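You operate a simulated robot arm through the tools that you are given. There is no shell and no other tool.

Carry out the task below with a simulated two-armed robot. There is one attempt and no reset: what you move stays moved.

JOB
Switch the cover machine off, move both packs from its waste drawer to the grey tub, switch on again.
Fine: switch off before you open the drawer; shut it before you switch on.

It is judged by the outcome, as a careful person would: the job done as asked, and still so three seconds after it is handed in. It fails if anything else is knocked over, pushed out of place, dropped, spilled or broken. A push-on lid holds only when it is set on centred and level and pressed home; a screw cap is set on level and turned clockwise until tight.

ROBOT AND FRAMES
Two 7-joint arms with fingered hands on one trunk that stands fixed in place. Base frame: the origin is at the foot of the trunk, x ahead of it, y to its left, z up. Lengths are in mm, angles in rad, forces in N, time in s.
The left shoulder is at [70, 145, 1212], the right one opposite. With the tool pointing down near the work surface each hand reaches from about 420 to 800 mm from the base axis, measured 20 degrees to its own side. Payload 3.5 kg a hand.
The TCP of each hand is the grasp point between the finger pads, 25 mm short of the fingertips. In the tool frame z runs along the fingers and y along their closing line. The gripper opens to 88 mm; its body begins 29 mm behind the TCP. The gripper is a hand of 4 fingers: y runs from the thumb to the fingers, the wrist lies at [-13, -97, -162] in the tool frame, and closing takes about 1.5 s.
Orientation is that of the tool frame in the base frame, as a unit quaternion [w, x, y, z]. With the fingers straight down and the wrist toward the robot, the tool's x, y and z point along [0, 1, 0], [1, 0, 0] and [0, 0, -1] of the base frame.

CONTROLS
- The arms move only by the tool drive_tool. It takes "left_increments", "right_increments" or both (then of equal length, played together; a hand with none holds still); each is a list of rows, each a list of 7 numbers: the opening, from 0 (shut) to 1 (fully open), then the shift along the tool's x, y, z in units of 100 mm (1.0 is 100 mm), then the turn, a rotation vector about the tool's x, y, z in units of 180 degrees (1.0 is 180 degrees). In form: [[hand, x, y, z, rx, ry, rz], ...]. A call has 1 to 20 rows; each row is the pose to reach, as a shift and turn from the pose commanded when the call began, along the tool's axes at that moment. A call with a number of a shift or a turn outside -1 to 1 is refused whole. Each row takes 0.2 s and may step no farther than 50 mm and 0.15 rad from the row before; otherwise, or with a gripper value out of range, the whole call is refused. Where a pose cannot be reached the arm comes as near as it can. A force on the tool above 40 N (or 10 N above the force at the start of the call, whichever is more), or a blocked arm, ends the call early, and 0.2 s more pass. The fingers move at their own pace (about 45 mm/s each) and stop on an object; they squeeze with about 25 N. The grip force told is the motor's: it shows also when the fingers shut on nothing. Time passes only in rows, and 0.2 s behind the last, so rows that repeat a pose let the fingers close. The reply holds the time, the measured pose of the TCP, the force on the tool along the base axes, the opening and the grip force, in the units named above and with some noise, with the torque about the TCP (base axes, N m) and any sound that the robot's microphone picked up.
- Cameras (640 x 400 px; columns grow to the right, rows downward): "scene" is now at [135.5, -22.2, 1532.6]; the picture's right is [-0.24, -0.97, 0.00], its down [-0.54, 0.13, -0.83] and it looks along [0.81, -0.20, -0.55] (base axes); focal length 321 px, centre (320, 200). "left" rides on the left gripper at [-64, -83, -98] in its tool frame; the picture's right is [-0.62, -0.37, 0.69], its down [0.71, -0.63, 0.30] and it looks along [0.32, 0.68, 0.65] (tool axes); focal length 265 px, centre (320, 200). "right" rides on the right gripper at [64, -83, -98] in its tool frame; the picture's right is [-0.62, 0.37, -0.69], its down [-0.71, -0.63, 0.30] and it looks along [-0.32, 0.68, 0.65] (tool axes); focal length 265 px, centre (320, 200). There is no depth. A picture from a camera that has moved, and an enlarged one, comes with that camera's place and axes in the base frame and with its lens.
- get_image(camera): a new picture of that camera. It takes no simulated time.
- lift_body(by): slides the trunk up (or, below 0, down) by that many mm; the arms and the scene camera ride with it, the base frame stays. It gives what a move gives, with no picture.
- hand_shape(shape, hand): the hand has 4 fingers and takes this shape, open, in about a second: jaw (thumb against the fingers, like two jaws); tri (thumb and two fingers); tip (a fingertip pinch); poke (one finger out to press); point (the index stretched); flat (the hand flat); cup (the hand cupped); fist (a fist). The gripper value then closes the fingers along that shape, each until it touches; the sizes above hold for jaw. It gives what a move gives, with no picture.
- head_to(pan, tilt): turns the head with the scene camera to pan (to the left, within 1.501 rad either way) and tilt (down, from -0.506 to 1.204), counted from straight ahead of the robot. It gives what a move gives.
- zoom(camera, box): a new picture of the part [left, top, right, bottom] of that camera's present view, enlarged. It takes no simulated time.
- finish_job(): hands the job in; it is judged then, once.

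Places have to be worked out from the pictures, the camera data and where the tool is seen. Open the grippers and draw the arms clear of the work before you hand the job in, unless the task says otherwise.

The tools are called after "Emit:" as name(argument=value, ...) on one line, values as JSON. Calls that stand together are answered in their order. drive_tool: Moves the arms, as the interface text tells. Its arguments: {"type":"object","properties":{"left_increments":{"type":"array","items":{"type":"array","items":{"type":"number"}}},"right_increments":{"type":"array","items":{"type":"array","items":{"type":"number"}}}},"required":[]} The other tools are called the same way: lift_body (by) moves the trunk up or down; hand_shape (shape, hand) gives the hand a shape; head_to (pan, tilt) turns the head that bears the scene camera; get_image (camera) takes a picture; zoom (camera, box) takes an enlarged picture of a part of a camera's view; finish_job () hands the job in.

At the start:

```text
t: 0.0
left_position: [446.7, 22.6, 1296.3]
left_ee_rot: [-0.001, 0.707, 0.707, 0.001]
left_contact_force: [-0.3, -0.2, 0.3]
left_moment: [0.01, -0.01, 0.01]
left_gripper_width: 87.9
left_gripper_force: 0.1
left_shape: jaw
right_position: [420.9, -356.2, 1302.4]
right_ee_rot: [-0.001, 0.707, 0.707, 0.0]
right_contact_force: [1.2, 0.1, 0.0]
right_moment: [0.0, -0.02, 0.01]
right_gripper_width: 87.6
right_gripper_force: 0.1
right_shape: jaw
trunk travel left (down, up): [-775.0, 65.0]
head pan, tilt (commanded): [-0.241, 0.586]
```

scene: 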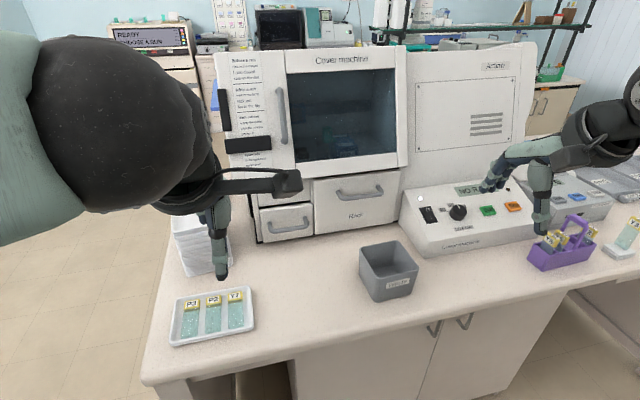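
right: 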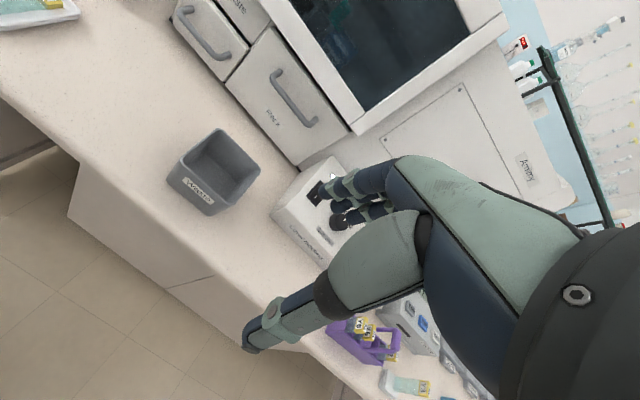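
left: 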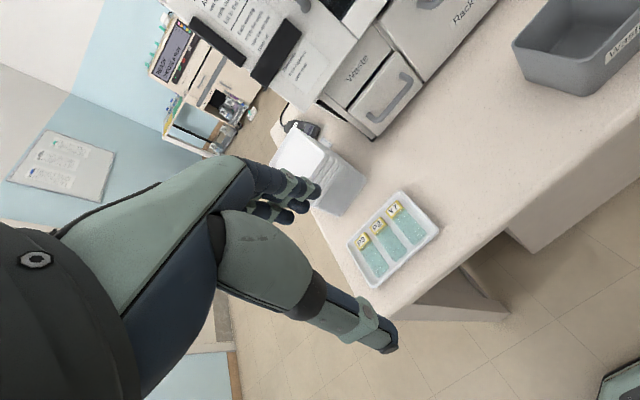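

The scene shows the cover machine, with drawers on its left and a control console with a rocker switch, a knob and buttons. I'll zoom in to read the labels and find the switch and waste drawer.

Emit:
zoom(camera="scene", box=[390, 160, 550, 260])

Emit:
zoom(camera="scene", box=[210, 40, 420, 250])

Emit:
zoom(camera="left", box=[240, 0, 480, 150])

```text
4.00 times, centred on (470, 210) of scene
camera zoom: at [135.5, -22.2, 1532.6], right [-0.24, -0.97, 0.0], down [-0.54, 0.13, -0.83], along [0.81, -0.2, -0.55], focal length 1285 px, centre (-280, 160)
```

zoom: 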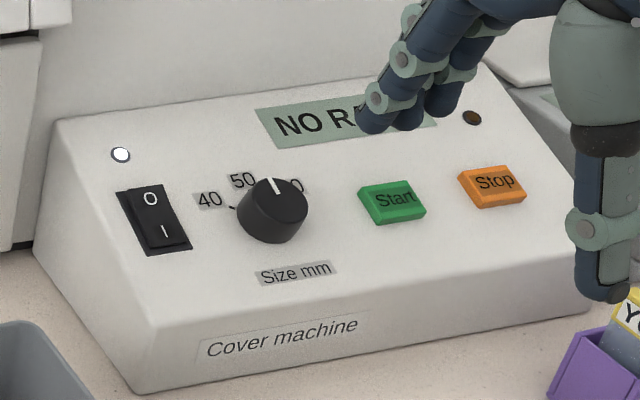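

```text
1.90 times, centred on (315, 145) of scene
camera zoom: at [135.5, -22.2, 1532.6], right [-0.24, -0.97, 0.0], down [-0.54, 0.13, -0.83], along [0.81, -0.2, -0.55], focal length 612 px, centre (330, 305)
```

zoom: 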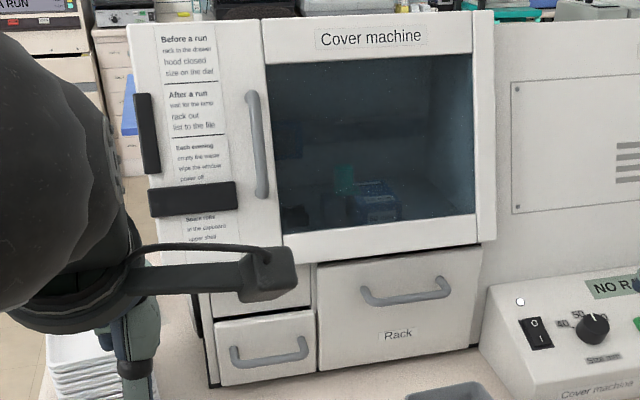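

```text
2.67 times, centred on (360, 75) of left
camera zoom: at [362.0, -41.1, 1393.4], right [-0.37, -0.62, -0.69], down [-0.63, 0.71, -0.3], along [0.68, 0.32, -0.65], focal length 708 px, centre (213, 533)
```

zoom: 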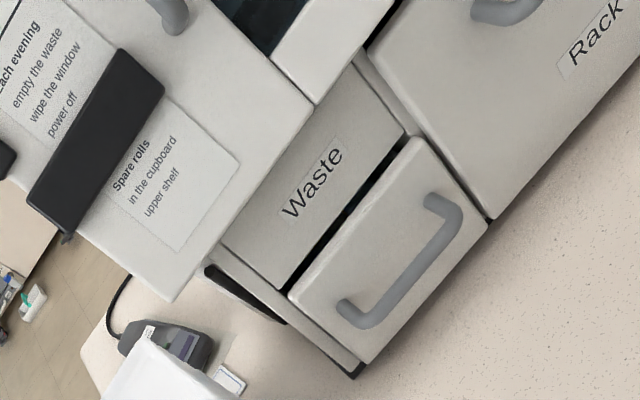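

The rocker shows O at the far end and I at the near end, with its lamp lit, and the waste drawer is the lower-left one with the bar handle. I'll take tighter zooms from other angles before moving anything.

Emit:
zoom(camera="scene", box=[405, 185, 469, 225])

Emit:
zoom(camera="scene", box=[240, 180, 336, 240])

Emit:
zoom(camera="right", box=[160, 100, 400, 250])

Emit:
zoom(camera="scene", box=[340, 230, 436, 310])

```text
10.00 times, centred on (437, 205) of scene
camera zoom: at [135.5, -22.2, 1532.6], right [-0.24, -0.97, 0.0], down [-0.54, 0.13, -0.83], along [0.81, -0.2, -0.55], focal length 3212 px, centre (-850, 150)
```

zoom: 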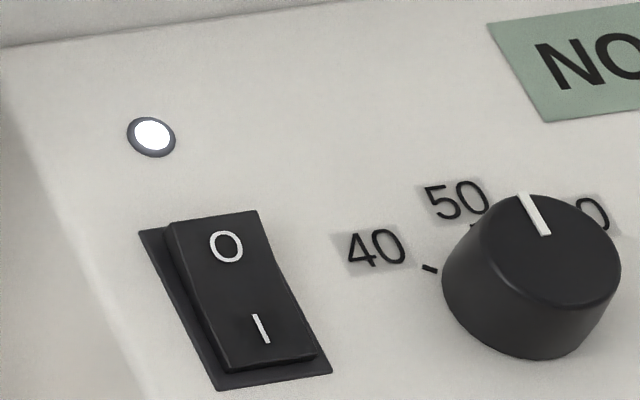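

```text
6.67 times, centred on (288, 210) of scene
camera zoom: at [135.5, -22.2, 1532.6], right [-0.24, -0.97, 0.0], down [-0.54, 0.13, -0.83], along [0.81, -0.2, -0.55], focal length 2142 px, centre (533, 133)
```

zoom: 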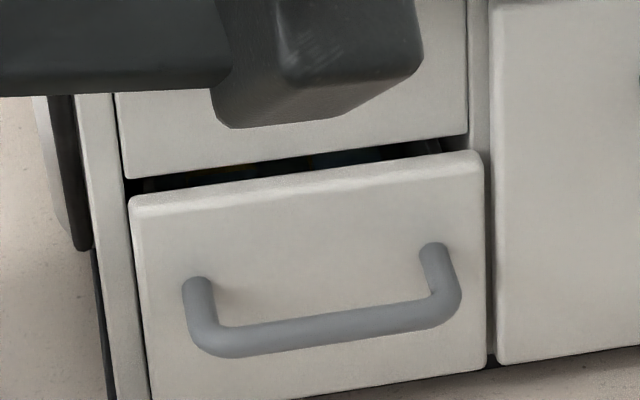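

```text
2.67 times, centred on (280, 175) of right
camera zoom: at [336.3, -292.5, 1399.4], right [0.37, -0.62, 0.69], down [-0.63, -0.71, -0.3], along [0.68, -0.32, -0.65], focal length 708 px, centre (427, 267)
```

zoom: 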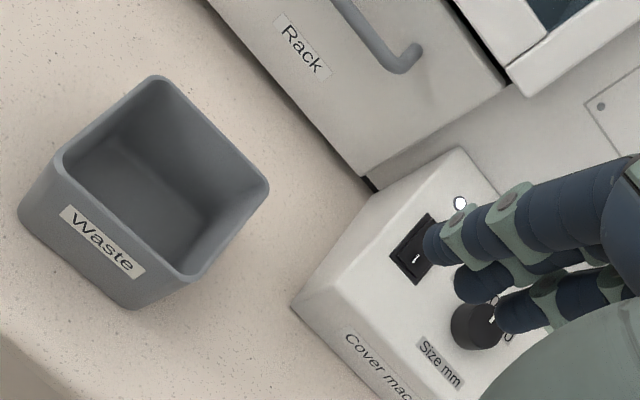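

```text
5.00 times, centred on (388, 270) of scene
camera zoom: at [135.5, -22.2, 1532.6], right [-0.24, -0.97, 0.0], down [-0.54, 0.13, -0.83], along [0.81, -0.2, -0.55], focal length 1606 px, centre (-20, -150)
```

zoom: 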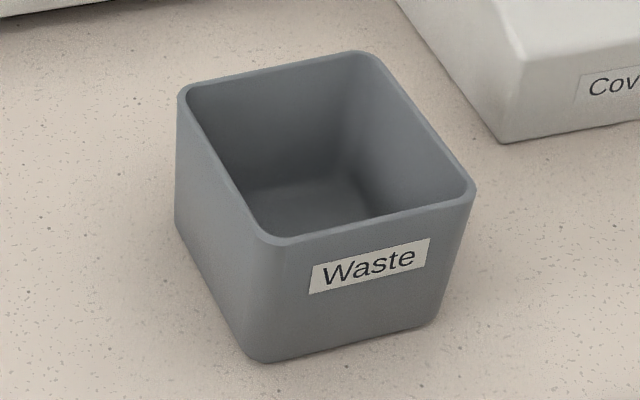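

The right hand hides part of the console and the left wrist hides the drawer top. I'll move both hands outward 100 mm, still high above the bench, to clear the view.

Emit:
drive_tool(left_increments=[[1, 0.3, 0, 0, 0, 0, 0], [1, 0.6, 0, 0, 0, 0, 0], [1, 1.0, 0, 0, 0, 0, 0]], right_increments=[[1, -0.3, -0.2, 0, 0, 0, 0], [1, -0.6, -0.4, 0, 0, 0, 0], [1, -1.0, -0.6, 0, 0, 0, 0]])

Emit:
get_image(camera="scene")

Emit:
get_image(camera="right")

Emit:
get_image(camera="left")

```text
t: 0.8
left_position: [446.0, 121.0, 1296.6]
left_ee_rot: [0.0, 0.707, 0.707, 0.0]
left_contact_force: [-0.3, 0.4, -0.5]
left_moment: [0.0, -0.01, -0.02]
left_gripper_width: 87.3
left_gripper_force: 0.0
left_shape: jaw
right_position: [360.2, -458.0, 1302.7]
right_ee_rot: [-0.001, 0.707, 0.707, 0.0]
right_contact_force: [1.2, -1.1, -0.1]
right_moment: [0.03, -0.03, -0.01]
right_gripper_width: 87.6
right_gripper_force: 0.1
right_shape: jaw
trunk travel left (down, up): [-775.0, 65.0]
head pan, tilt (commanded): [-0.241, 0.586]
```

```text
taken
camera scene: at [135.2, -22.4, 1532.6], right [-0.24, -0.97, 0.0], down [-0.54, 0.13, -0.83], along [0.81, -0.2, -0.55], focal length 321 px, centre (320, 200)
```

scene: 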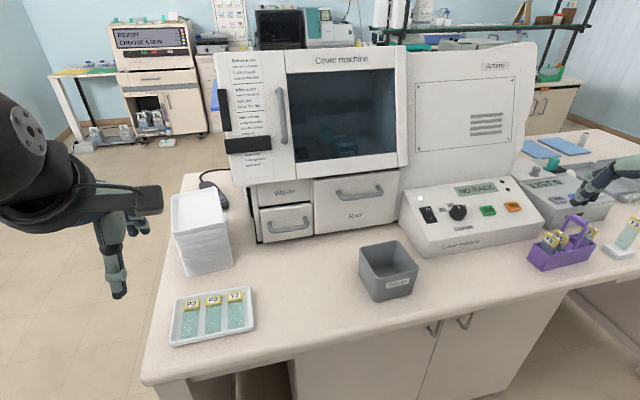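

```text
taken
camera right: at [275.4, -393.2, 1400.0], right [0.37, -0.62, 0.69], down [-0.63, -0.71, -0.3], along [0.68, -0.33, -0.65], focal length 265 px, centre (320, 200)
```

right: 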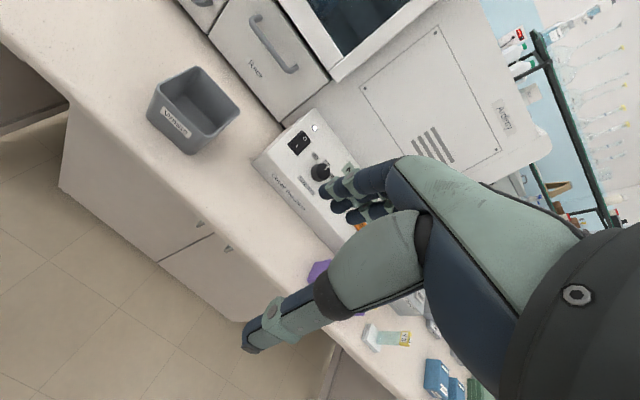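

```text
taken
camera left: at [361.0, 58.0, 1394.3], right [-0.37, -0.62, -0.69], down [-0.63, 0.72, -0.3], along [0.68, 0.32, -0.65], focal length 265 px, centre (320, 200)
```

left: 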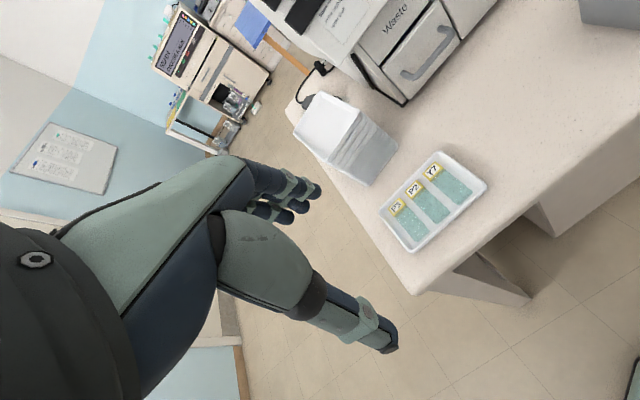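

The view is clear and the display reads "NO RACK", so the machine is on. I'll zoom on the switch, the waste drawer and the tub from several cameras to triangulate them.

Emit:
zoom(camera="scene", box=[240, 170, 336, 250])

Emit:
zoom(camera="left", box=[340, 0, 500, 100])

Emit:
zoom(camera="right", box=[250, 100, 378, 180])

Emit:
zoom(camera="scene", box=[396, 170, 556, 270])

Emit:
zoom(camera="right", box=[120, 40, 280, 170])

```text
5.00 times, centred on (288, 210) of scene
camera zoom: at [135.2, -22.4, 1532.6], right [-0.24, -0.97, 0.0], down [-0.54, 0.13, -0.83], along [0.81, -0.2, -0.55], focal length 1606 px, centre (480, 150)
```

zoom: 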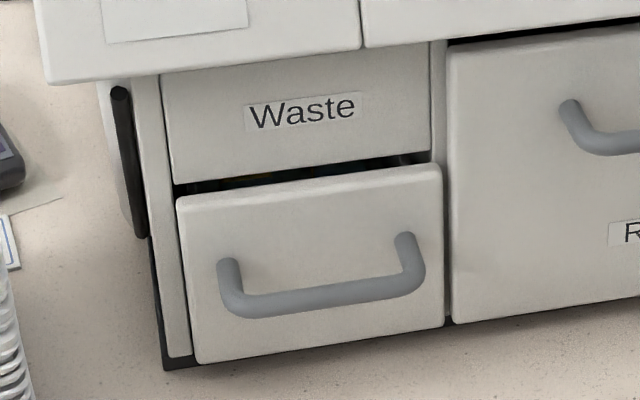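

```text
4.00 times, centred on (420, 50) of left
camera zoom: at [361.0, 58.0, 1394.3], right [-0.37, -0.62, -0.69], down [-0.63, 0.72, -0.3], along [0.68, 0.32, -0.65], focal length 1062 px, centre (-80, 800)
```

zoom: 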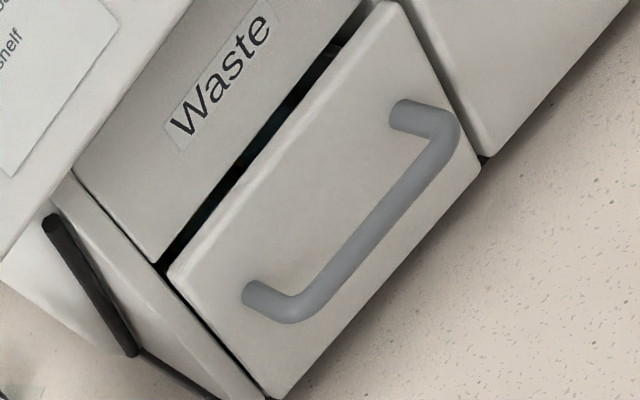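

```text
5.00 times, centred on (314, 140) of right
camera zoom: at [275.4, -393.2, 1400.0], right [0.37, -0.62, 0.69], down [-0.63, -0.71, -0.3], along [0.68, -0.33, -0.65], focal length 1327 px, centre (350, 500)
```

zoom: 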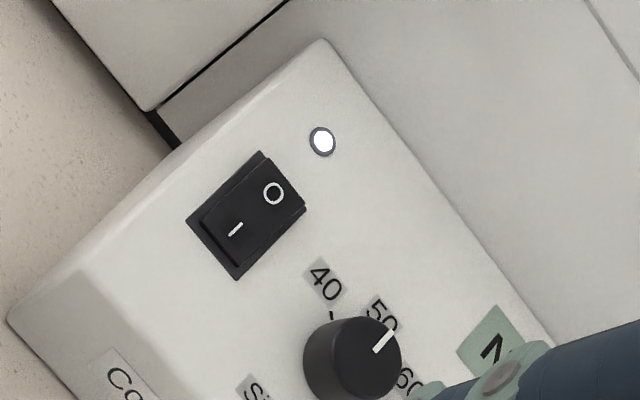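

```text
4.00 times, centred on (476, 220) of scene
camera zoom: at [135.2, -22.4, 1532.6], right [-0.24, -0.97, 0.0], down [-0.54, 0.13, -0.83], along [0.81, -0.2, -0.55], focal length 1285 px, centre (-304, 120)
```

zoom: 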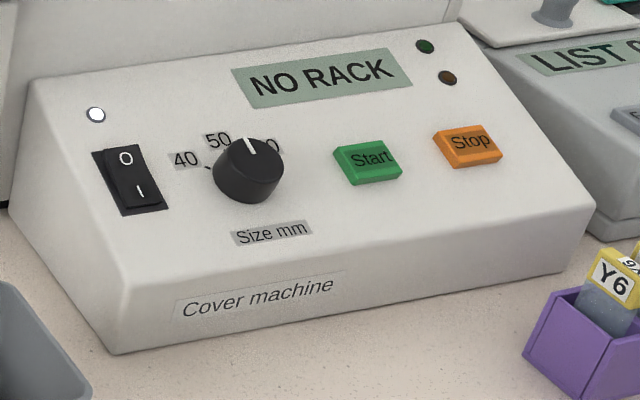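

```text
3.08 times, centred on (200, 105) of right
camera zoom: at [275.4, -393.2, 1400.0], right [0.37, -0.62, 0.69], down [-0.63, -0.71, -0.3], along [0.68, -0.33, -0.65], focal length 817 px, centre (689, 492)
```

zoom: 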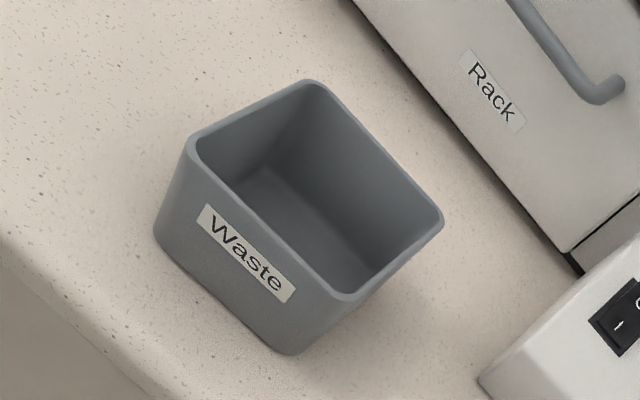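

From two views I place the rocker centre near [728, -462, 1033], the panel sloping up about 22° away from me, and the counter at z ≈ 943. The tub rim is centred near [611, -297, 1026] and the waste drawer handle is near [781, -100, 1013]. I'll form the right hand into the poke shape and see where its fingertip sits.

Emit:
hand_shape(hand="right", shape="poke")

Emit:
get_image(camera="right")

Emit:
head_to(pan=-0.75, tilt=0.586)

Emit:
get_image(camera="scene")

```text
t: 1.7
left_position: [445.6, 120.4, 1295.7]
left_ee_rot: [0.0, 0.707, 0.707, 0.0]
left_contact_force: [0.5, 0.6, -0.3]
left_moment: [-0.02, -0.03, 0.01]
left_gripper_width: 87.3
left_gripper_force: 0.0
left_shape: jaw
right_position: [361.0, -456.1, 1302.6]
right_ee_rot: [0.0, 0.708, 0.707, 0.0]
right_contact_force: [0.1, 0.1, 1.0]
right_moment: [-0.03, 0.01, 0.02]
right_gripper_width: 0.0
right_gripper_force: 0.0
right_shape: poke
trunk travel left (down, up): [-775.0, 65.0]
head pan, tilt (commanded): [-0.241, 0.586]
```

```text
taken
camera right: at [276.2, -392.4, 1399.9], right [0.37, -0.62, 0.69], down [-0.63, -0.71, -0.3], along [0.68, -0.32, -0.65], focal length 265 px, centre (320, 200)
```

right: 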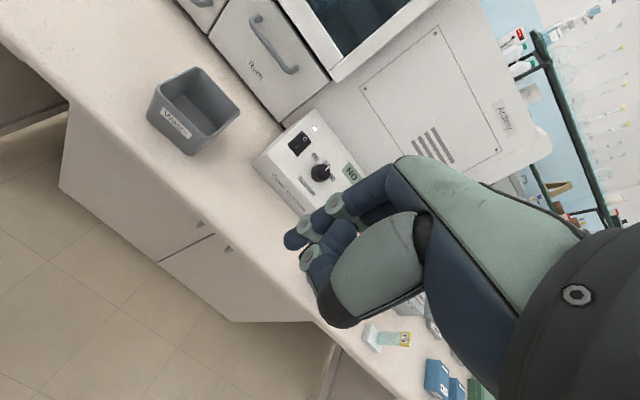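

```text
t: 2.6
left_position: [445.4, 121.8, 1297.6]
left_ee_rot: [0.001, 0.707, 0.707, 0.0]
left_contact_force: [-0.1, -0.7, 0.3]
left_moment: [0.01, 0.01, 0.02]
left_gripper_width: 87.6
left_gripper_force: 0.1
left_shape: jaw
right_position: [360.0, -457.1, 1301.4]
right_ee_rot: [0.0, 0.707, 0.707, 0.0]
right_contact_force: [0.9, 0.4, 0.0]
right_moment: [-0.03, 0.04, -0.01]
right_gripper_width: 0.2
right_gripper_force: 0.0
right_shape: poke
trunk travel left (down, up): [-775.0, 65.0]
head pan, tilt (commanded): [-0.75, 0.586]
```

```text
taken
camera scene: at [114.2, -61.4, 1532.6], right [-0.68, -0.73, 0.0], down [-0.41, 0.38, -0.83], along [0.61, -0.57, -0.55], focal length 321 px, centre (320, 200)
```

scene: 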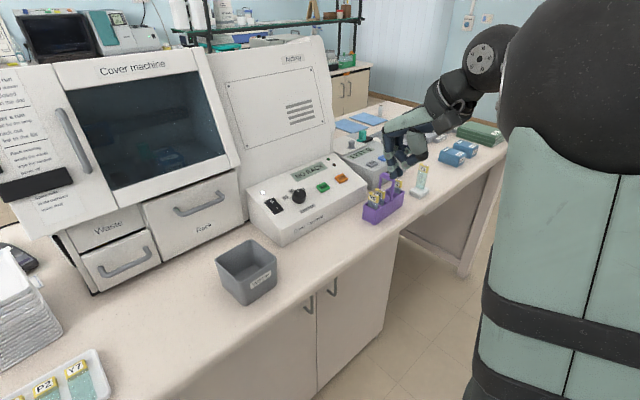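

The poke finger is formed. I'll zoom on the hand in both cameras to triangulate the fingertip in the tool frame.

Emit:
zoom(camera="scene", box=[350, 90, 478, 190])

Emit:
zoom(camera="right", box=[260, 160, 420, 260])

Emit:
zoom(camera="scene", box=[220, 150, 380, 250])

```text
4.00 times, centred on (414, 140) of scene
camera zoom: at [114.2, -61.4, 1532.6], right [-0.68, -0.73, 0.0], down [-0.41, 0.38, -0.83], along [0.61, -0.57, -0.55], focal length 1285 px, centre (-56, 440)
```

zoom: 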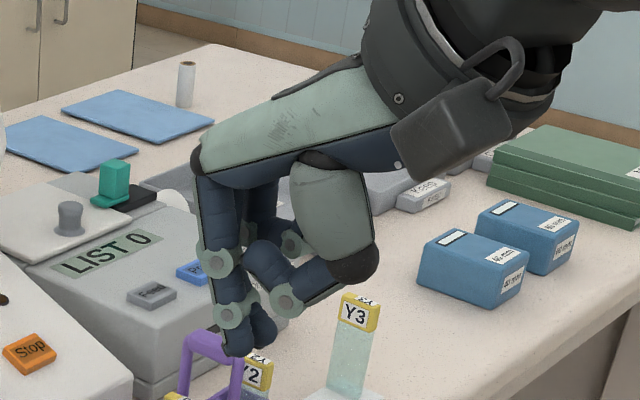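

```text
4.00 times, centred on (340, 210) of right
camera zoom: at [276.1, -392.4, 1400.0], right [0.37, -0.62, 0.69], down [-0.63, -0.71, -0.3], along [0.68, -0.33, -0.65], focal length 1062 px, centre (240, 160)
```

zoom: 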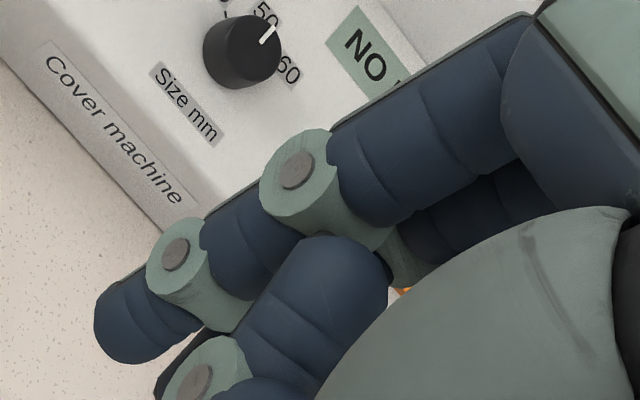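

```text
4.00 times, centred on (300, 200) of scene
camera zoom: at [114.2, -61.4, 1532.6], right [-0.68, -0.73, 0.0], down [-0.41, 0.38, -0.83], along [0.61, -0.57, -0.55], focal length 1285 px, centre (400, 200)
```

zoom: 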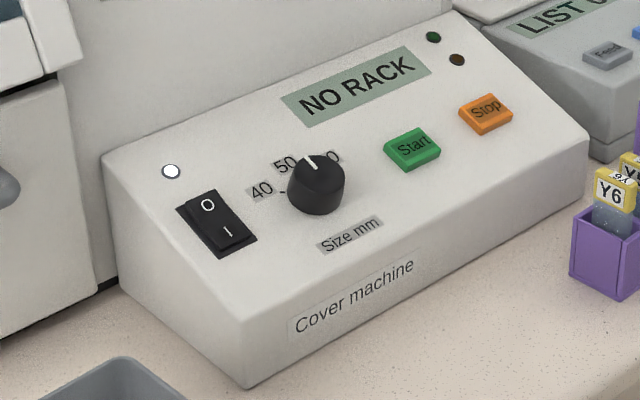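

The tip appears to sit about 25 mm beyond the TCP on the tool axis. I'll zoom in closer to see how far the curled fingers and thumb reach compared with it.

Emit:
zoom(camera="scene", box=[390, 140, 454, 180])

Emit:
zoom(camera="scene", box=[250, 185, 314, 225])

Emit:
zoom(camera="right", box=[270, 200, 366, 260])

```text
10.00 times, centred on (422, 160) of scene
camera zoom: at [114.2, -61.4, 1532.6], right [-0.68, -0.73, 0.0], down [-0.41, 0.38, -0.83], along [0.61, -0.57, -0.55], focal length 3212 px, centre (-700, 600)
```

zoom: 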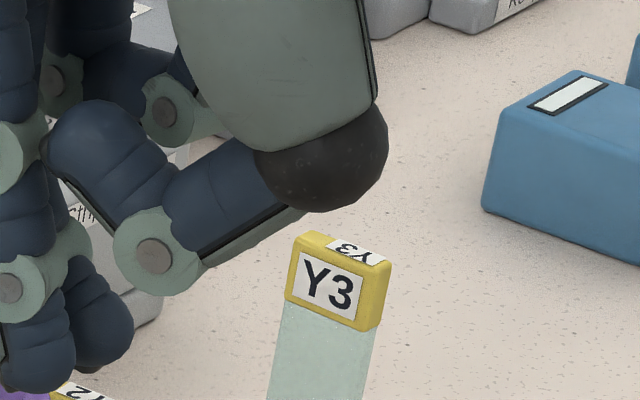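

```text
10.00 times, centred on (282, 205) of scene
camera zoom: at [114.2, -61.4, 1532.6], right [-0.68, -0.73, 0.0], down [-0.41, 0.38, -0.83], along [0.61, -0.57, -0.55], focal length 3212 px, centre (700, 150)
```

zoom: 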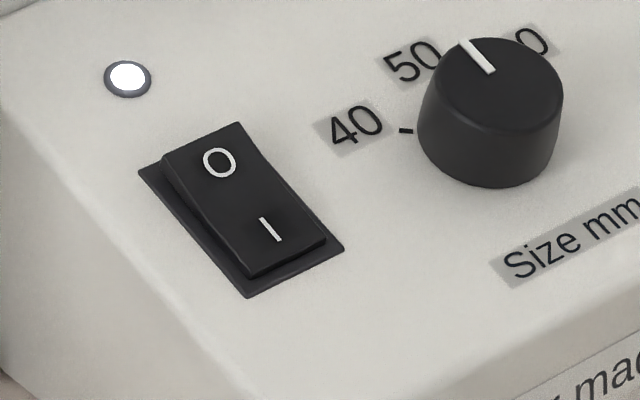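

```text
6.67 times, centred on (318, 230) of right
camera zoom: at [276.1, -392.4, 1400.0], right [0.37, -0.62, 0.69], down [-0.63, -0.71, -0.3], along [0.68, -0.33, -0.65], focal length 1769 px, centre (333, 0)
```

zoom: 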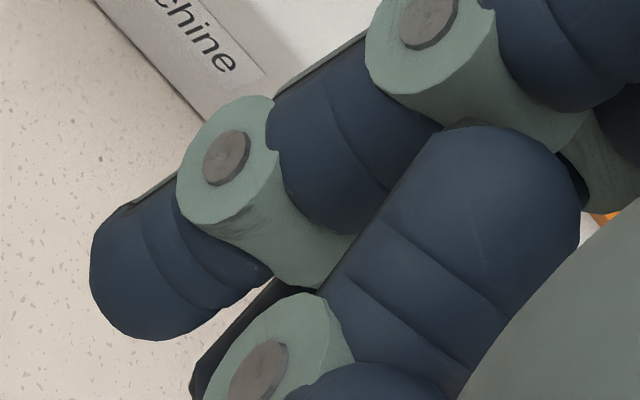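

I can't tell whether a second fingertip sits beside the index in the poke shape. I'll try the point shape to compare.

Emit:
hand_shape(hand="right", shape="point")

Emit:
zoom(camera="scene", box=[366, 100, 462, 180])

Emit:
get_image(camera="right")

```text
t: 3.5
left_position: [445.7, 120.5, 1297.6]
left_ee_rot: [0.0, 0.707, 0.707, 0.0]
left_contact_force: [-0.3, -0.6, 0.6]
left_moment: [0.02, -0.03, 0.0]
left_gripper_width: 87.9
left_gripper_force: 0.1
left_shape: jaw
right_position: [360.8, -456.1, 1302.5]
right_ee_rot: [0.0, 0.708, 0.707, 0.0]
right_contact_force: [0.1, 0.1, 0.6]
right_moment: [0.0, -0.03, -0.01]
right_gripper_width: 0.0
right_gripper_force: 0.1
right_shape: point
trunk travel left (down, up): [-775.0, 65.0]
head pan, tilt (commanded): [-0.75, 0.586]
```

```text
5.00 times, centred on (414, 140) of scene
camera zoom: at [114.1, -61.6, 1532.6], right [-0.68, -0.73, 0.0], down [-0.4, 0.38, -0.83], along [0.61, -0.57, -0.55], focal length 1606 px, centre (-150, 500)
```

zoom: 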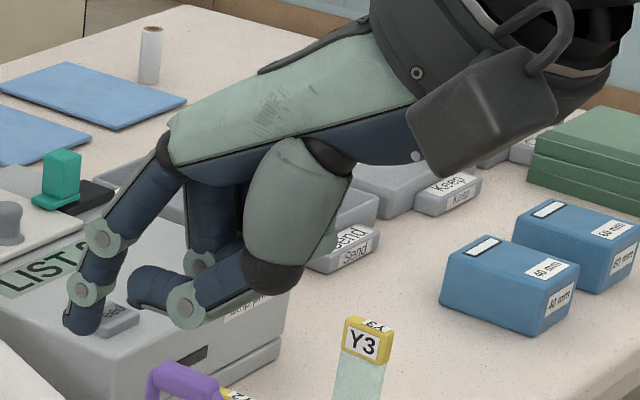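

```text
taken
camera right: at [276.1, -392.5, 1400.0], right [0.37, -0.62, 0.69], down [-0.63, -0.71, -0.3], along [0.68, -0.32, -0.65], focal length 265 px, centre (320, 200)
```

right: 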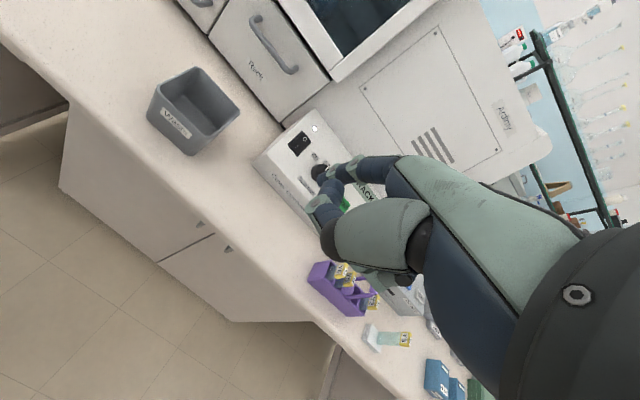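

In the point shape the index clearly stands alone. I'll zoom with the right camera to triangulate its tip.

Emit:
zoom(camera="right", box=[290, 140, 450, 240])

Emit:
zoom(camera="scene", box=[366, 120, 430, 175])

```text
4.00 times, centred on (370, 190) of right
camera zoom: at [276.1, -392.5, 1400.0], right [0.37, -0.62, 0.69], down [-0.63, -0.71, -0.3], along [0.68, -0.32, -0.65], focal length 1062 px, centre (120, 240)
```

zoom: 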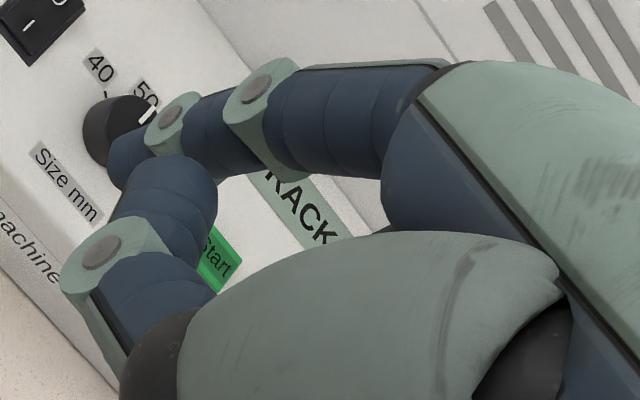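

```text
7.27 times, centred on (398, 148) of scene
camera zoom: at [114.1, -61.6, 1532.6], right [-0.68, -0.73, 0.0], down [-0.4, 0.38, -0.83], along [0.61, -0.57, -0.55], focal length 2336 px, centre (-247, 582)
```

zoom: 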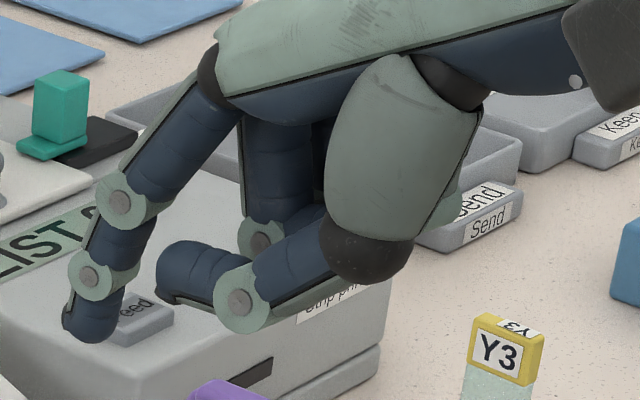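

The point shape puts the index tip at about tool [+11.5, +53, +20] from the TCP. A 40° yaw will keep the curled fingers clear of the knob and bring the wrist in line with the shoulder. I'll start with the yaw and a 100 mm advance at height.

Emit:
drive_tool(right_increments=[[0, 0, 0.17, 0, 0, 0, 0.037], [0, 0, 0.34, 0, 0, 0, 0.074], [0, 0, 0.5, 0, 0, 0, 0.111], [0, 0, 0.67, 0, 0, 0, 0.148], [0, 0, 0.84, 0, 0, 0, 0.185], [0, 0, 1.0, 0, 0, 0, 0.2222], [0, 0, 1.0, 0, 0, 0, 0.2222]])

Emit:
get_image(camera="scene")

Emit:
get_image(camera="right")

```text
t: 5.1
left_position: [445.4, 120.0, 1296.4]
left_ee_rot: [0.0, 0.707, 0.707, 0.0]
left_contact_force: [-0.1, 0.1, -0.2]
left_moment: [0.02, 0.01, 0.01]
left_gripper_width: 87.8
left_gripper_force: 0.1
left_shape: jaw
right_position: [460.5, -457.3, 1304.3]
right_ee_rot: [0.0, 0.907, 0.422, 0.0]
right_contact_force: [-0.5, -0.8, 0.2]
right_moment: [-0.03, 0.0, 0.0]
right_gripper_width: 0.0
right_gripper_force: 0.0
right_shape: point
trunk travel left (down, up): [-775.0, 65.0]
head pan, tilt (commanded): [-0.75, 0.586]
```

```text
taken
camera scene: at [113.7, -61.7, 1532.6], right [-0.68, -0.73, 0.0], down [-0.4, 0.38, -0.83], along [0.61, -0.57, -0.55], focal length 321 px, centre (320, 200)
```

scene: 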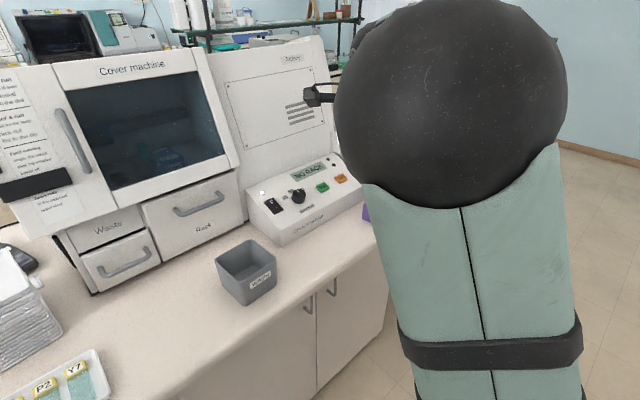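

```text
taken
camera right: at [436.5, -354.5, 1401.1], right [-0.12, -0.71, 0.69], down [-0.94, -0.14, -0.3], along [0.31, -0.69, -0.65], focal length 265 px, centre (320, 200)
```

right: 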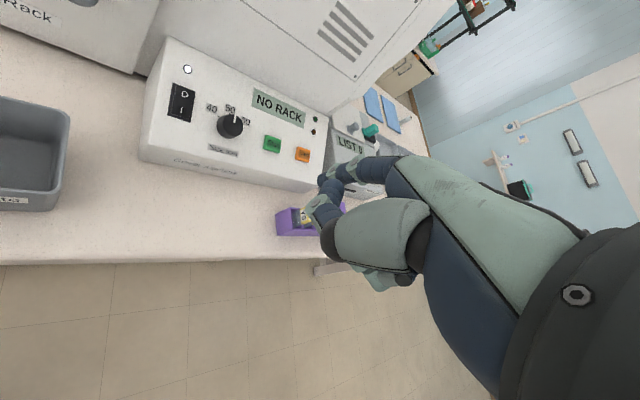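

The hand is yawed correctly. The elbow blocks part of the head view, so I'll pan the head back and zoom the right camera on the rocker for a third triangulation.

Emit:
zoom(camera="right", box=[130, 50, 258, 150])

Emit:
head_to(pan=-0.3, tilt=0.6)

Emit:
get_image(camera="scene")

```text
4.00 times, centred on (194, 100) of right
camera zoom: at [436.5, -354.5, 1401.1], right [-0.12, -0.71, 0.69], down [-0.94, -0.14, -0.3], along [0.31, -0.69, -0.65], focal length 1062 px, centre (824, 600)
```

zoom: 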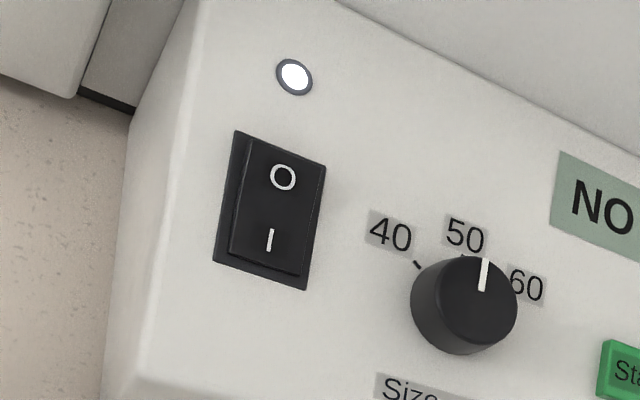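

```text
t: 6.0
left_position: [444.6, 121.8, 1296.8]
left_ee_rot: [0.0, 0.707, 0.707, 0.0]
left_contact_force: [-0.3, 0.8, 1.2]
left_moment: [-0.01, 0.02, 0.02]
left_gripper_width: 87.7
left_gripper_force: 0.0
left_shape: jaw
right_position: [460.5, -456.9, 1302.4]
right_ee_rot: [0.0, 0.907, 0.422, 0.0]
right_contact_force: [0.3, 0.2, -0.3]
right_moment: [0.06, 0.0, 0.02]
right_gripper_width: 0.0
right_gripper_force: 0.0
right_shape: point
trunk travel left (down, up): [-775.0, 65.0]
head pan, tilt (commanded): [-0.3, 0.6]
```

```text
taken
camera scene: at [133.7, -27.2, 1531.3], right [-0.3, -0.95, 0.0], down [-0.54, 0.17, -0.82], along [0.79, -0.24, -0.57], focal length 321 px, centre (320, 200)
```

scene: 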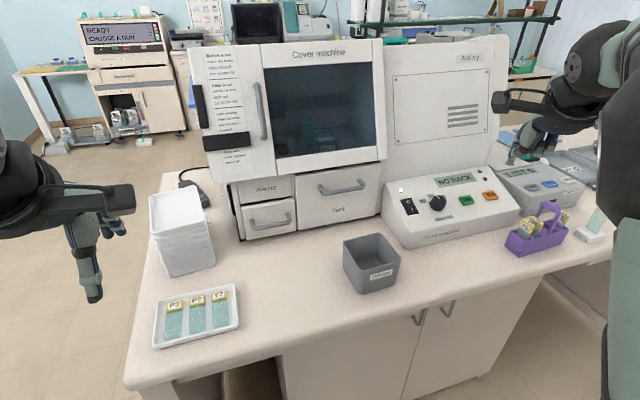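

The third view puts the O mark at about [743, -464, 1039], which agrees with the earlier estimate. I'll move the right hand to hover with the tip about 60 mm above O, in two steps.

Emit:
drive_tool(right_increments=[[0, 0.163, 0.169, 0.183, 0, 0, 0], [0, 0.327, 0.338, 0.366, 0, 0, 0], [0, 0.49, 0.507, 0.549, 0, 0, 0], [0, 0.654, 0.676, 0.732, 0, 0, 0], [0, 0.817, 0.845, 0.915, 0, 0, 0]])

Emit:
get_image(camera="scene")

Emit:
get_image(camera="right")

```text
t: 7.2
left_position: [447.3, 120.2, 1296.6]
left_ee_rot: [-0.001, 0.707, 0.707, 0.0]
left_contact_force: [0.5, -0.1, -1.2]
left_moment: [0.01, 0.03, -0.03]
left_gripper_width: 87.8
left_gripper_force: 0.1
left_shape: jaw
right_position: [580.3, -449.9, 1210.5]
right_ee_rot: [0.0, 0.907, 0.421, 0.0]
right_contact_force: [-1.1, -0.6, 1.4]
right_moment: [0.01, 0.0, 0.02]
right_gripper_width: 0.0
right_gripper_force: 0.0
right_shape: point
trunk travel left (down, up): [-775.0, 65.0]
head pan, tilt (commanded): [-0.3, 0.6]
```

```text
taken
camera scene: at [135.8, -27.9, 1531.1], right [-0.3, -0.96, 0.0], down [-0.54, 0.17, -0.82], along [0.79, -0.24, -0.57], focal length 321 px, centre (320, 200)
```

scene: 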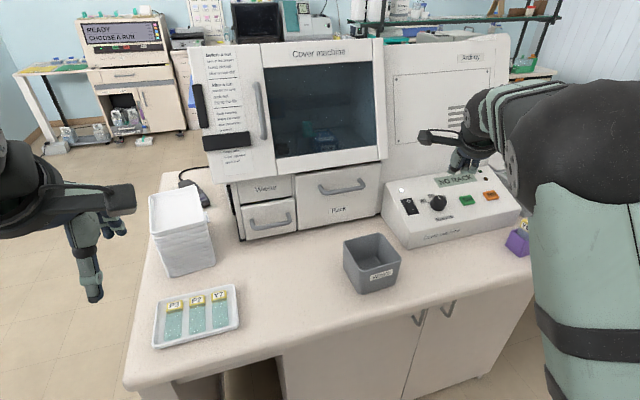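

```text
taken
camera right: at [556.4, -346.7, 1307.3], right [-0.12, -0.71, 0.69], down [-0.94, -0.14, -0.3], along [0.31, -0.69, -0.65], focal length 265 px, centre (320, 200)
```

right: 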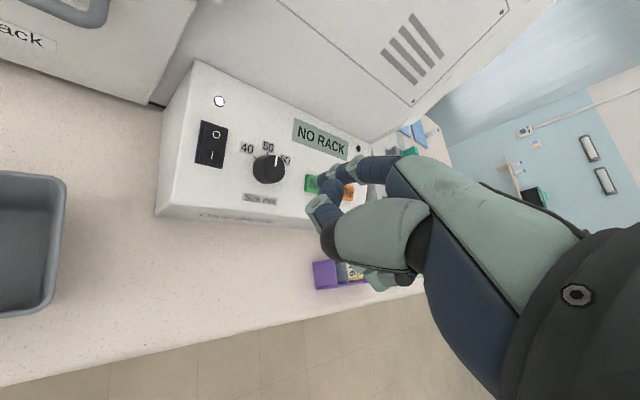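

The hand is tracking the plan, at [580, -450, 1210]. I'll make the second step to the hover pose.

Emit:
drive_tool(right_increments=[[0, 0.163, 0.163, 0.183, 0, 0, 0], [0, 0.325, 0.326, 0.366, 0, 0, 0], [0, 0.488, 0.489, 0.549, 0, 0, 0], [0, 0.65, 0.652, 0.732, 0, 0, 0], [0, 0.813, 0.815, 0.915, 0, 0, 0], [0, 0.813, 0.815, 0.915, 0, 0, 0]])

Emit:
get_image(camera="scene")

Emit:
get_image(camera="right")

```text
t: 8.6
left_position: [444.7, 122.0, 1297.5]
left_ee_rot: [-0.001, 0.707, 0.707, 0.0]
left_contact_force: [-0.9, -0.5, 0.4]
left_moment: [0.01, -0.03, 0.01]
left_gripper_width: 87.7
left_gripper_force: 0.1
left_shape: jaw
right_position: [690.6, -439.3, 1119.5]
right_ee_rot: [0.0, 0.907, 0.422, 0.0]
right_contact_force: [1.1, -0.2, 0.3]
right_moment: [-0.02, -0.03, 0.0]
right_gripper_width: 0.0
right_gripper_force: 0.1
right_shape: point
trunk travel left (down, up): [-775.0, 65.0]
head pan, tilt (commanded): [-0.3, 0.6]
```

```text
taken
camera scene: at [132.6, -26.9, 1531.5], right [-0.3, -0.96, 0.0], down [-0.54, 0.17, -0.83], along [0.79, -0.24, -0.56], focal length 321 px, centre (320, 200)
```

scene: 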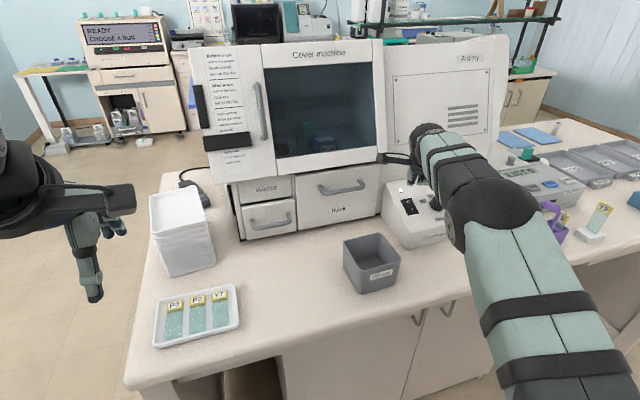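

```text
taken
camera right: at [667.6, -335.8, 1217.0], right [-0.12, -0.71, 0.69], down [-0.94, -0.14, -0.3], along [0.31, -0.69, -0.65], focal length 265 px, centre (320, 200)
```

right: 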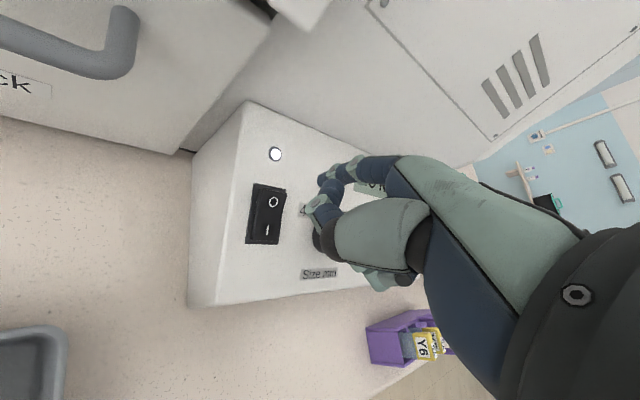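

The hand hovers over the switch, with the tip computed at about [739, -465, 1099]. I'll zoom from both cameras to check the alignment before descending.

Emit:
zoom(camera="right", box=[230, 120, 390, 250])

Emit:
zoom(camera="scene", box=[370, 120, 498, 220])

```text
3.08 times, centred on (310, 185) of right
camera zoom: at [667.6, -335.8, 1217.0], right [-0.12, -0.71, 0.69], down [-0.94, -0.14, -0.3], along [0.31, -0.69, -0.65], focal length 817 px, centre (351, 246)
```

zoom: 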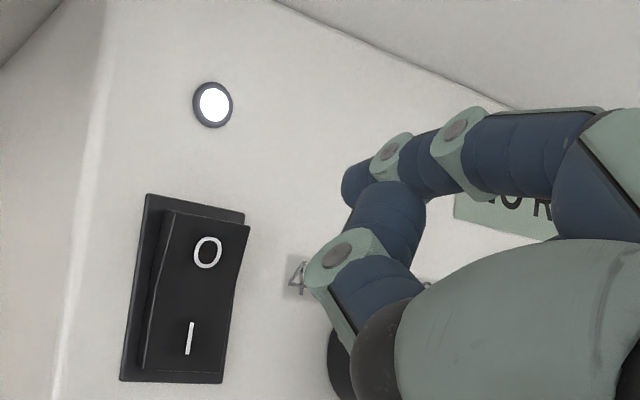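

```text
4.00 times, centred on (434, 170) of scene
camera zoom: at [132.6, -26.9, 1531.5], right [-0.3, -0.96, 0.0], down [-0.54, 0.17, -0.83], along [0.79, -0.24, -0.56], focal length 1285 px, centre (-136, 320)
```

zoom: 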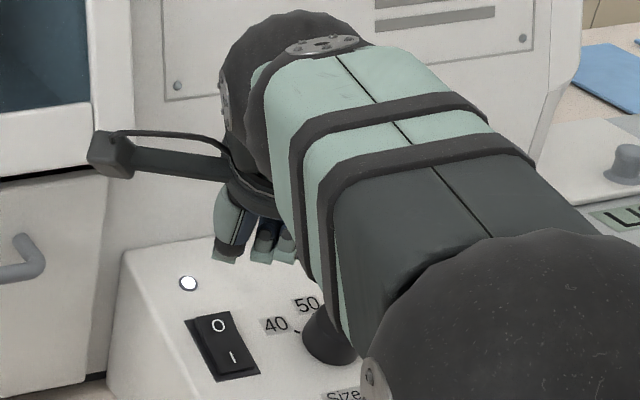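

In this view the rocker's O end stands raised, so pressing it will switch off. I'll descend 40 mm with a small 5 mm forward correction and then check.

Emit:
drive_tool(right_increments=[[0, 0.03, 0.04, 0.1, 0, 0, 0], [0, 0.03, 0.04, 0.2, 0, 0, 0], [0, 0.03, 0.04, 0.3, 0, 0, 0], [0, 0.03, 0.04, 0.4, 0, 0, 0], [0, 0.03, 0.04, 0.4, 0, 0, 0]])

Emit:
zoom(camera="right", box=[230, 120, 390, 250])

Emit:
zoom(camera="scene", box=[370, 140, 498, 220])

```text
t: 9.8
left_position: [445.4, 120.9, 1296.6]
left_ee_rot: [0.001, 0.707, 0.707, -0.001]
left_contact_force: [0.2, -0.3, -0.1]
left_moment: [0.0, 0.04, 0.0]
left_gripper_width: 87.6
left_gripper_force: 0.0
left_shape: jaw
right_position: [698.1, -438.9, 1078.7]
right_ee_rot: [0.0, 0.906, 0.423, 0.0]
right_contact_force: [-0.3, 0.8, -0.4]
right_moment: [0.01, 0.01, -0.01]
right_gripper_width: 0.1
right_gripper_force: 0.1
right_shape: point
trunk travel left (down, up): [-775.0, 65.0]
head pan, tilt (commanded): [-0.3, 0.6]
```

```text
3.08 times, centred on (310, 185) of right
camera zoom: at [674.2, -335.6, 1176.3], right [-0.12, -0.71, 0.69], down [-0.94, -0.14, -0.3], along [0.31, -0.69, -0.65], focal length 817 px, centre (351, 246)
```

zoom: 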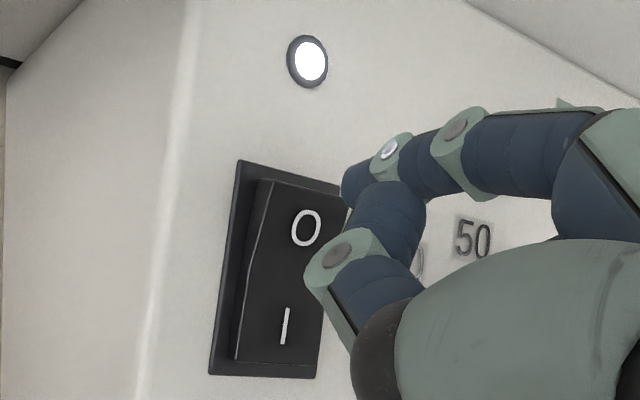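

```text
5.00 times, centred on (434, 180) of scene
camera zoom: at [133.5, -27.1, 1531.4], right [-0.3, -0.96, 0.0], down [-0.54, 0.17, -0.83], along [0.79, -0.24, -0.56], focal length 1606 px, centre (-250, 300)
```

zoom: 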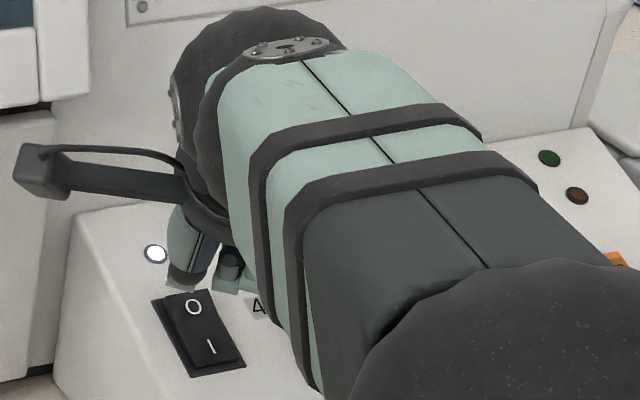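

The tip is about 20 mm above the O half and slightly beyond the O mark. I'll pull back 3 mm and lower slowly while watching the force.

Emit:
drive_tool(right_increments=[[0, -0.019, -0.023, 0.03, 0, 0, 0], [0, -0.019, -0.023, 0.06, 0, 0, 0], [0, -0.019, -0.023, 0.09, 0, 0, 0], [0, -0.019, -0.023, 0.12, 0, 0, 0], [0, -0.019, -0.023, 0.14, 0, 0, 0]])

Emit:
zoom(camera="right", box=[230, 120, 390, 250])

Emit:
zoom(camera="scene", box=[380, 170, 460, 220])

```text
t: 11.0
left_position: [445.2, 120.9, 1296.2]
left_ee_rot: [0.0, 0.707, 0.707, 0.0]
left_contact_force: [-0.5, -0.4, -0.3]
left_moment: [-0.01, -0.02, -0.01]
left_gripper_width: 87.6
left_gripper_force: 0.1
left_shape: jaw
right_position: [693.6, -439.7, 1063.1]
right_ee_rot: [0.0, 0.907, 0.422, 0.0]
right_contact_force: [-0.3, 0.1, 0.1]
right_moment: [0.03, -0.01, 0.0]
right_gripper_width: 0.1
right_gripper_force: 0.1
right_shape: point
trunk travel left (down, up): [-775.0, 65.0]
head pan, tilt (commanded): [-0.3, 0.6]
```

```text
3.08 times, centred on (310, 185) of right
camera zoom: at [671.2, -336.7, 1161.7], right [-0.12, -0.71, 0.69], down [-0.94, -0.14, -0.3], along [0.31, -0.69, -0.65], focal length 817 px, centre (351, 246)
```

zoom: 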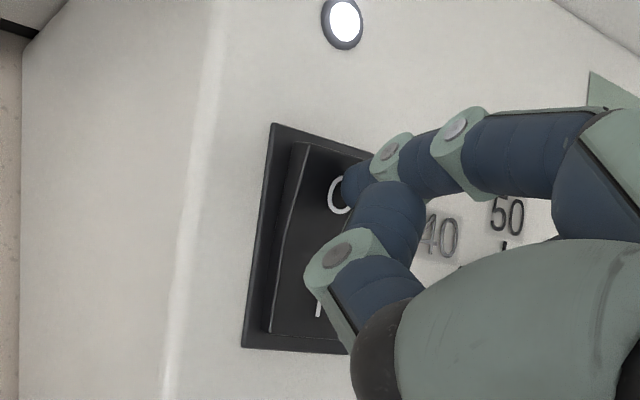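

```text
8.00 times, centred on (420, 195) of scene
camera zoom: at [133.8, -27.2, 1531.3], right [-0.3, -0.96, 0.0], down [-0.54, 0.17, -0.82], along [0.79, -0.24, -0.57], focal length 2570 px, centre (-480, 240)
```

zoom: 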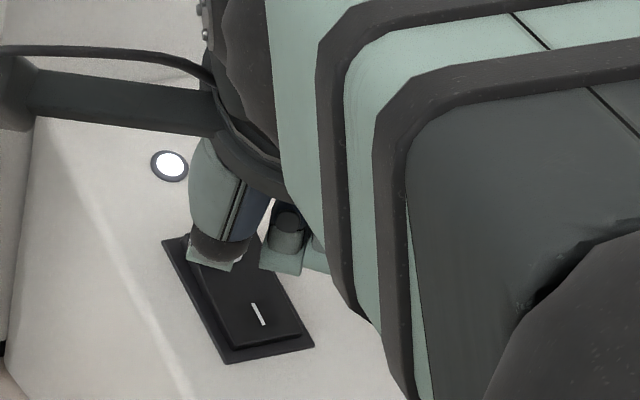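

The fingertip is right over the O and there's no contact yet. I'll continue down in 2 mm steps.

Emit:
drive_tool(right_increments=[[0, 0, 0, 0.02, 0, 0, 0], [0, 0, 0, 0.04, 0, 0, 0], [0, 0, 0, 0.06, 0, 0, 0], [0, 0, 0, 0.08, 0, 0, 0], [0, 0, 0, 0.08, 0, 0, 0]])

Emit:
zoom(camera="right", box=[230, 120, 390, 250])

```text
t: 12.2
left_position: [443.8, 121.6, 1297.5]
left_ee_rot: [0.001, 0.707, 0.707, 0.0]
left_contact_force: [0.5, -0.3, -0.3]
left_moment: [0.04, 0.02, -0.05]
left_gripper_width: 87.7
left_gripper_force: 0.1
left_shape: jaw
right_position: [693.9, -438.2, 1057.6]
right_ee_rot: [0.0, 0.906, 0.423, 0.0]
right_contact_force: [-0.9, -0.1, 4.2]
right_moment: [-0.08, -0.23, -0.03]
right_gripper_width: 0.0
right_gripper_force: 0.0
right_shape: point
trunk travel left (down, up): [-775.0, 65.0]
head pan, tilt (commanded): [-0.3, 0.6]
```

```text
3.08 times, centred on (310, 185) of right
camera zoom: at [670.3, -335.9, 1155.4], right [-0.12, -0.71, 0.69], down [-0.94, -0.14, -0.31], along [0.32, -0.69, -0.65], focal length 817 px, centre (351, 246)
```

zoom: 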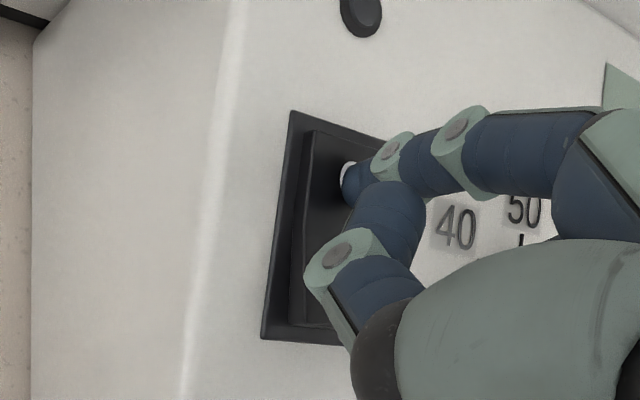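

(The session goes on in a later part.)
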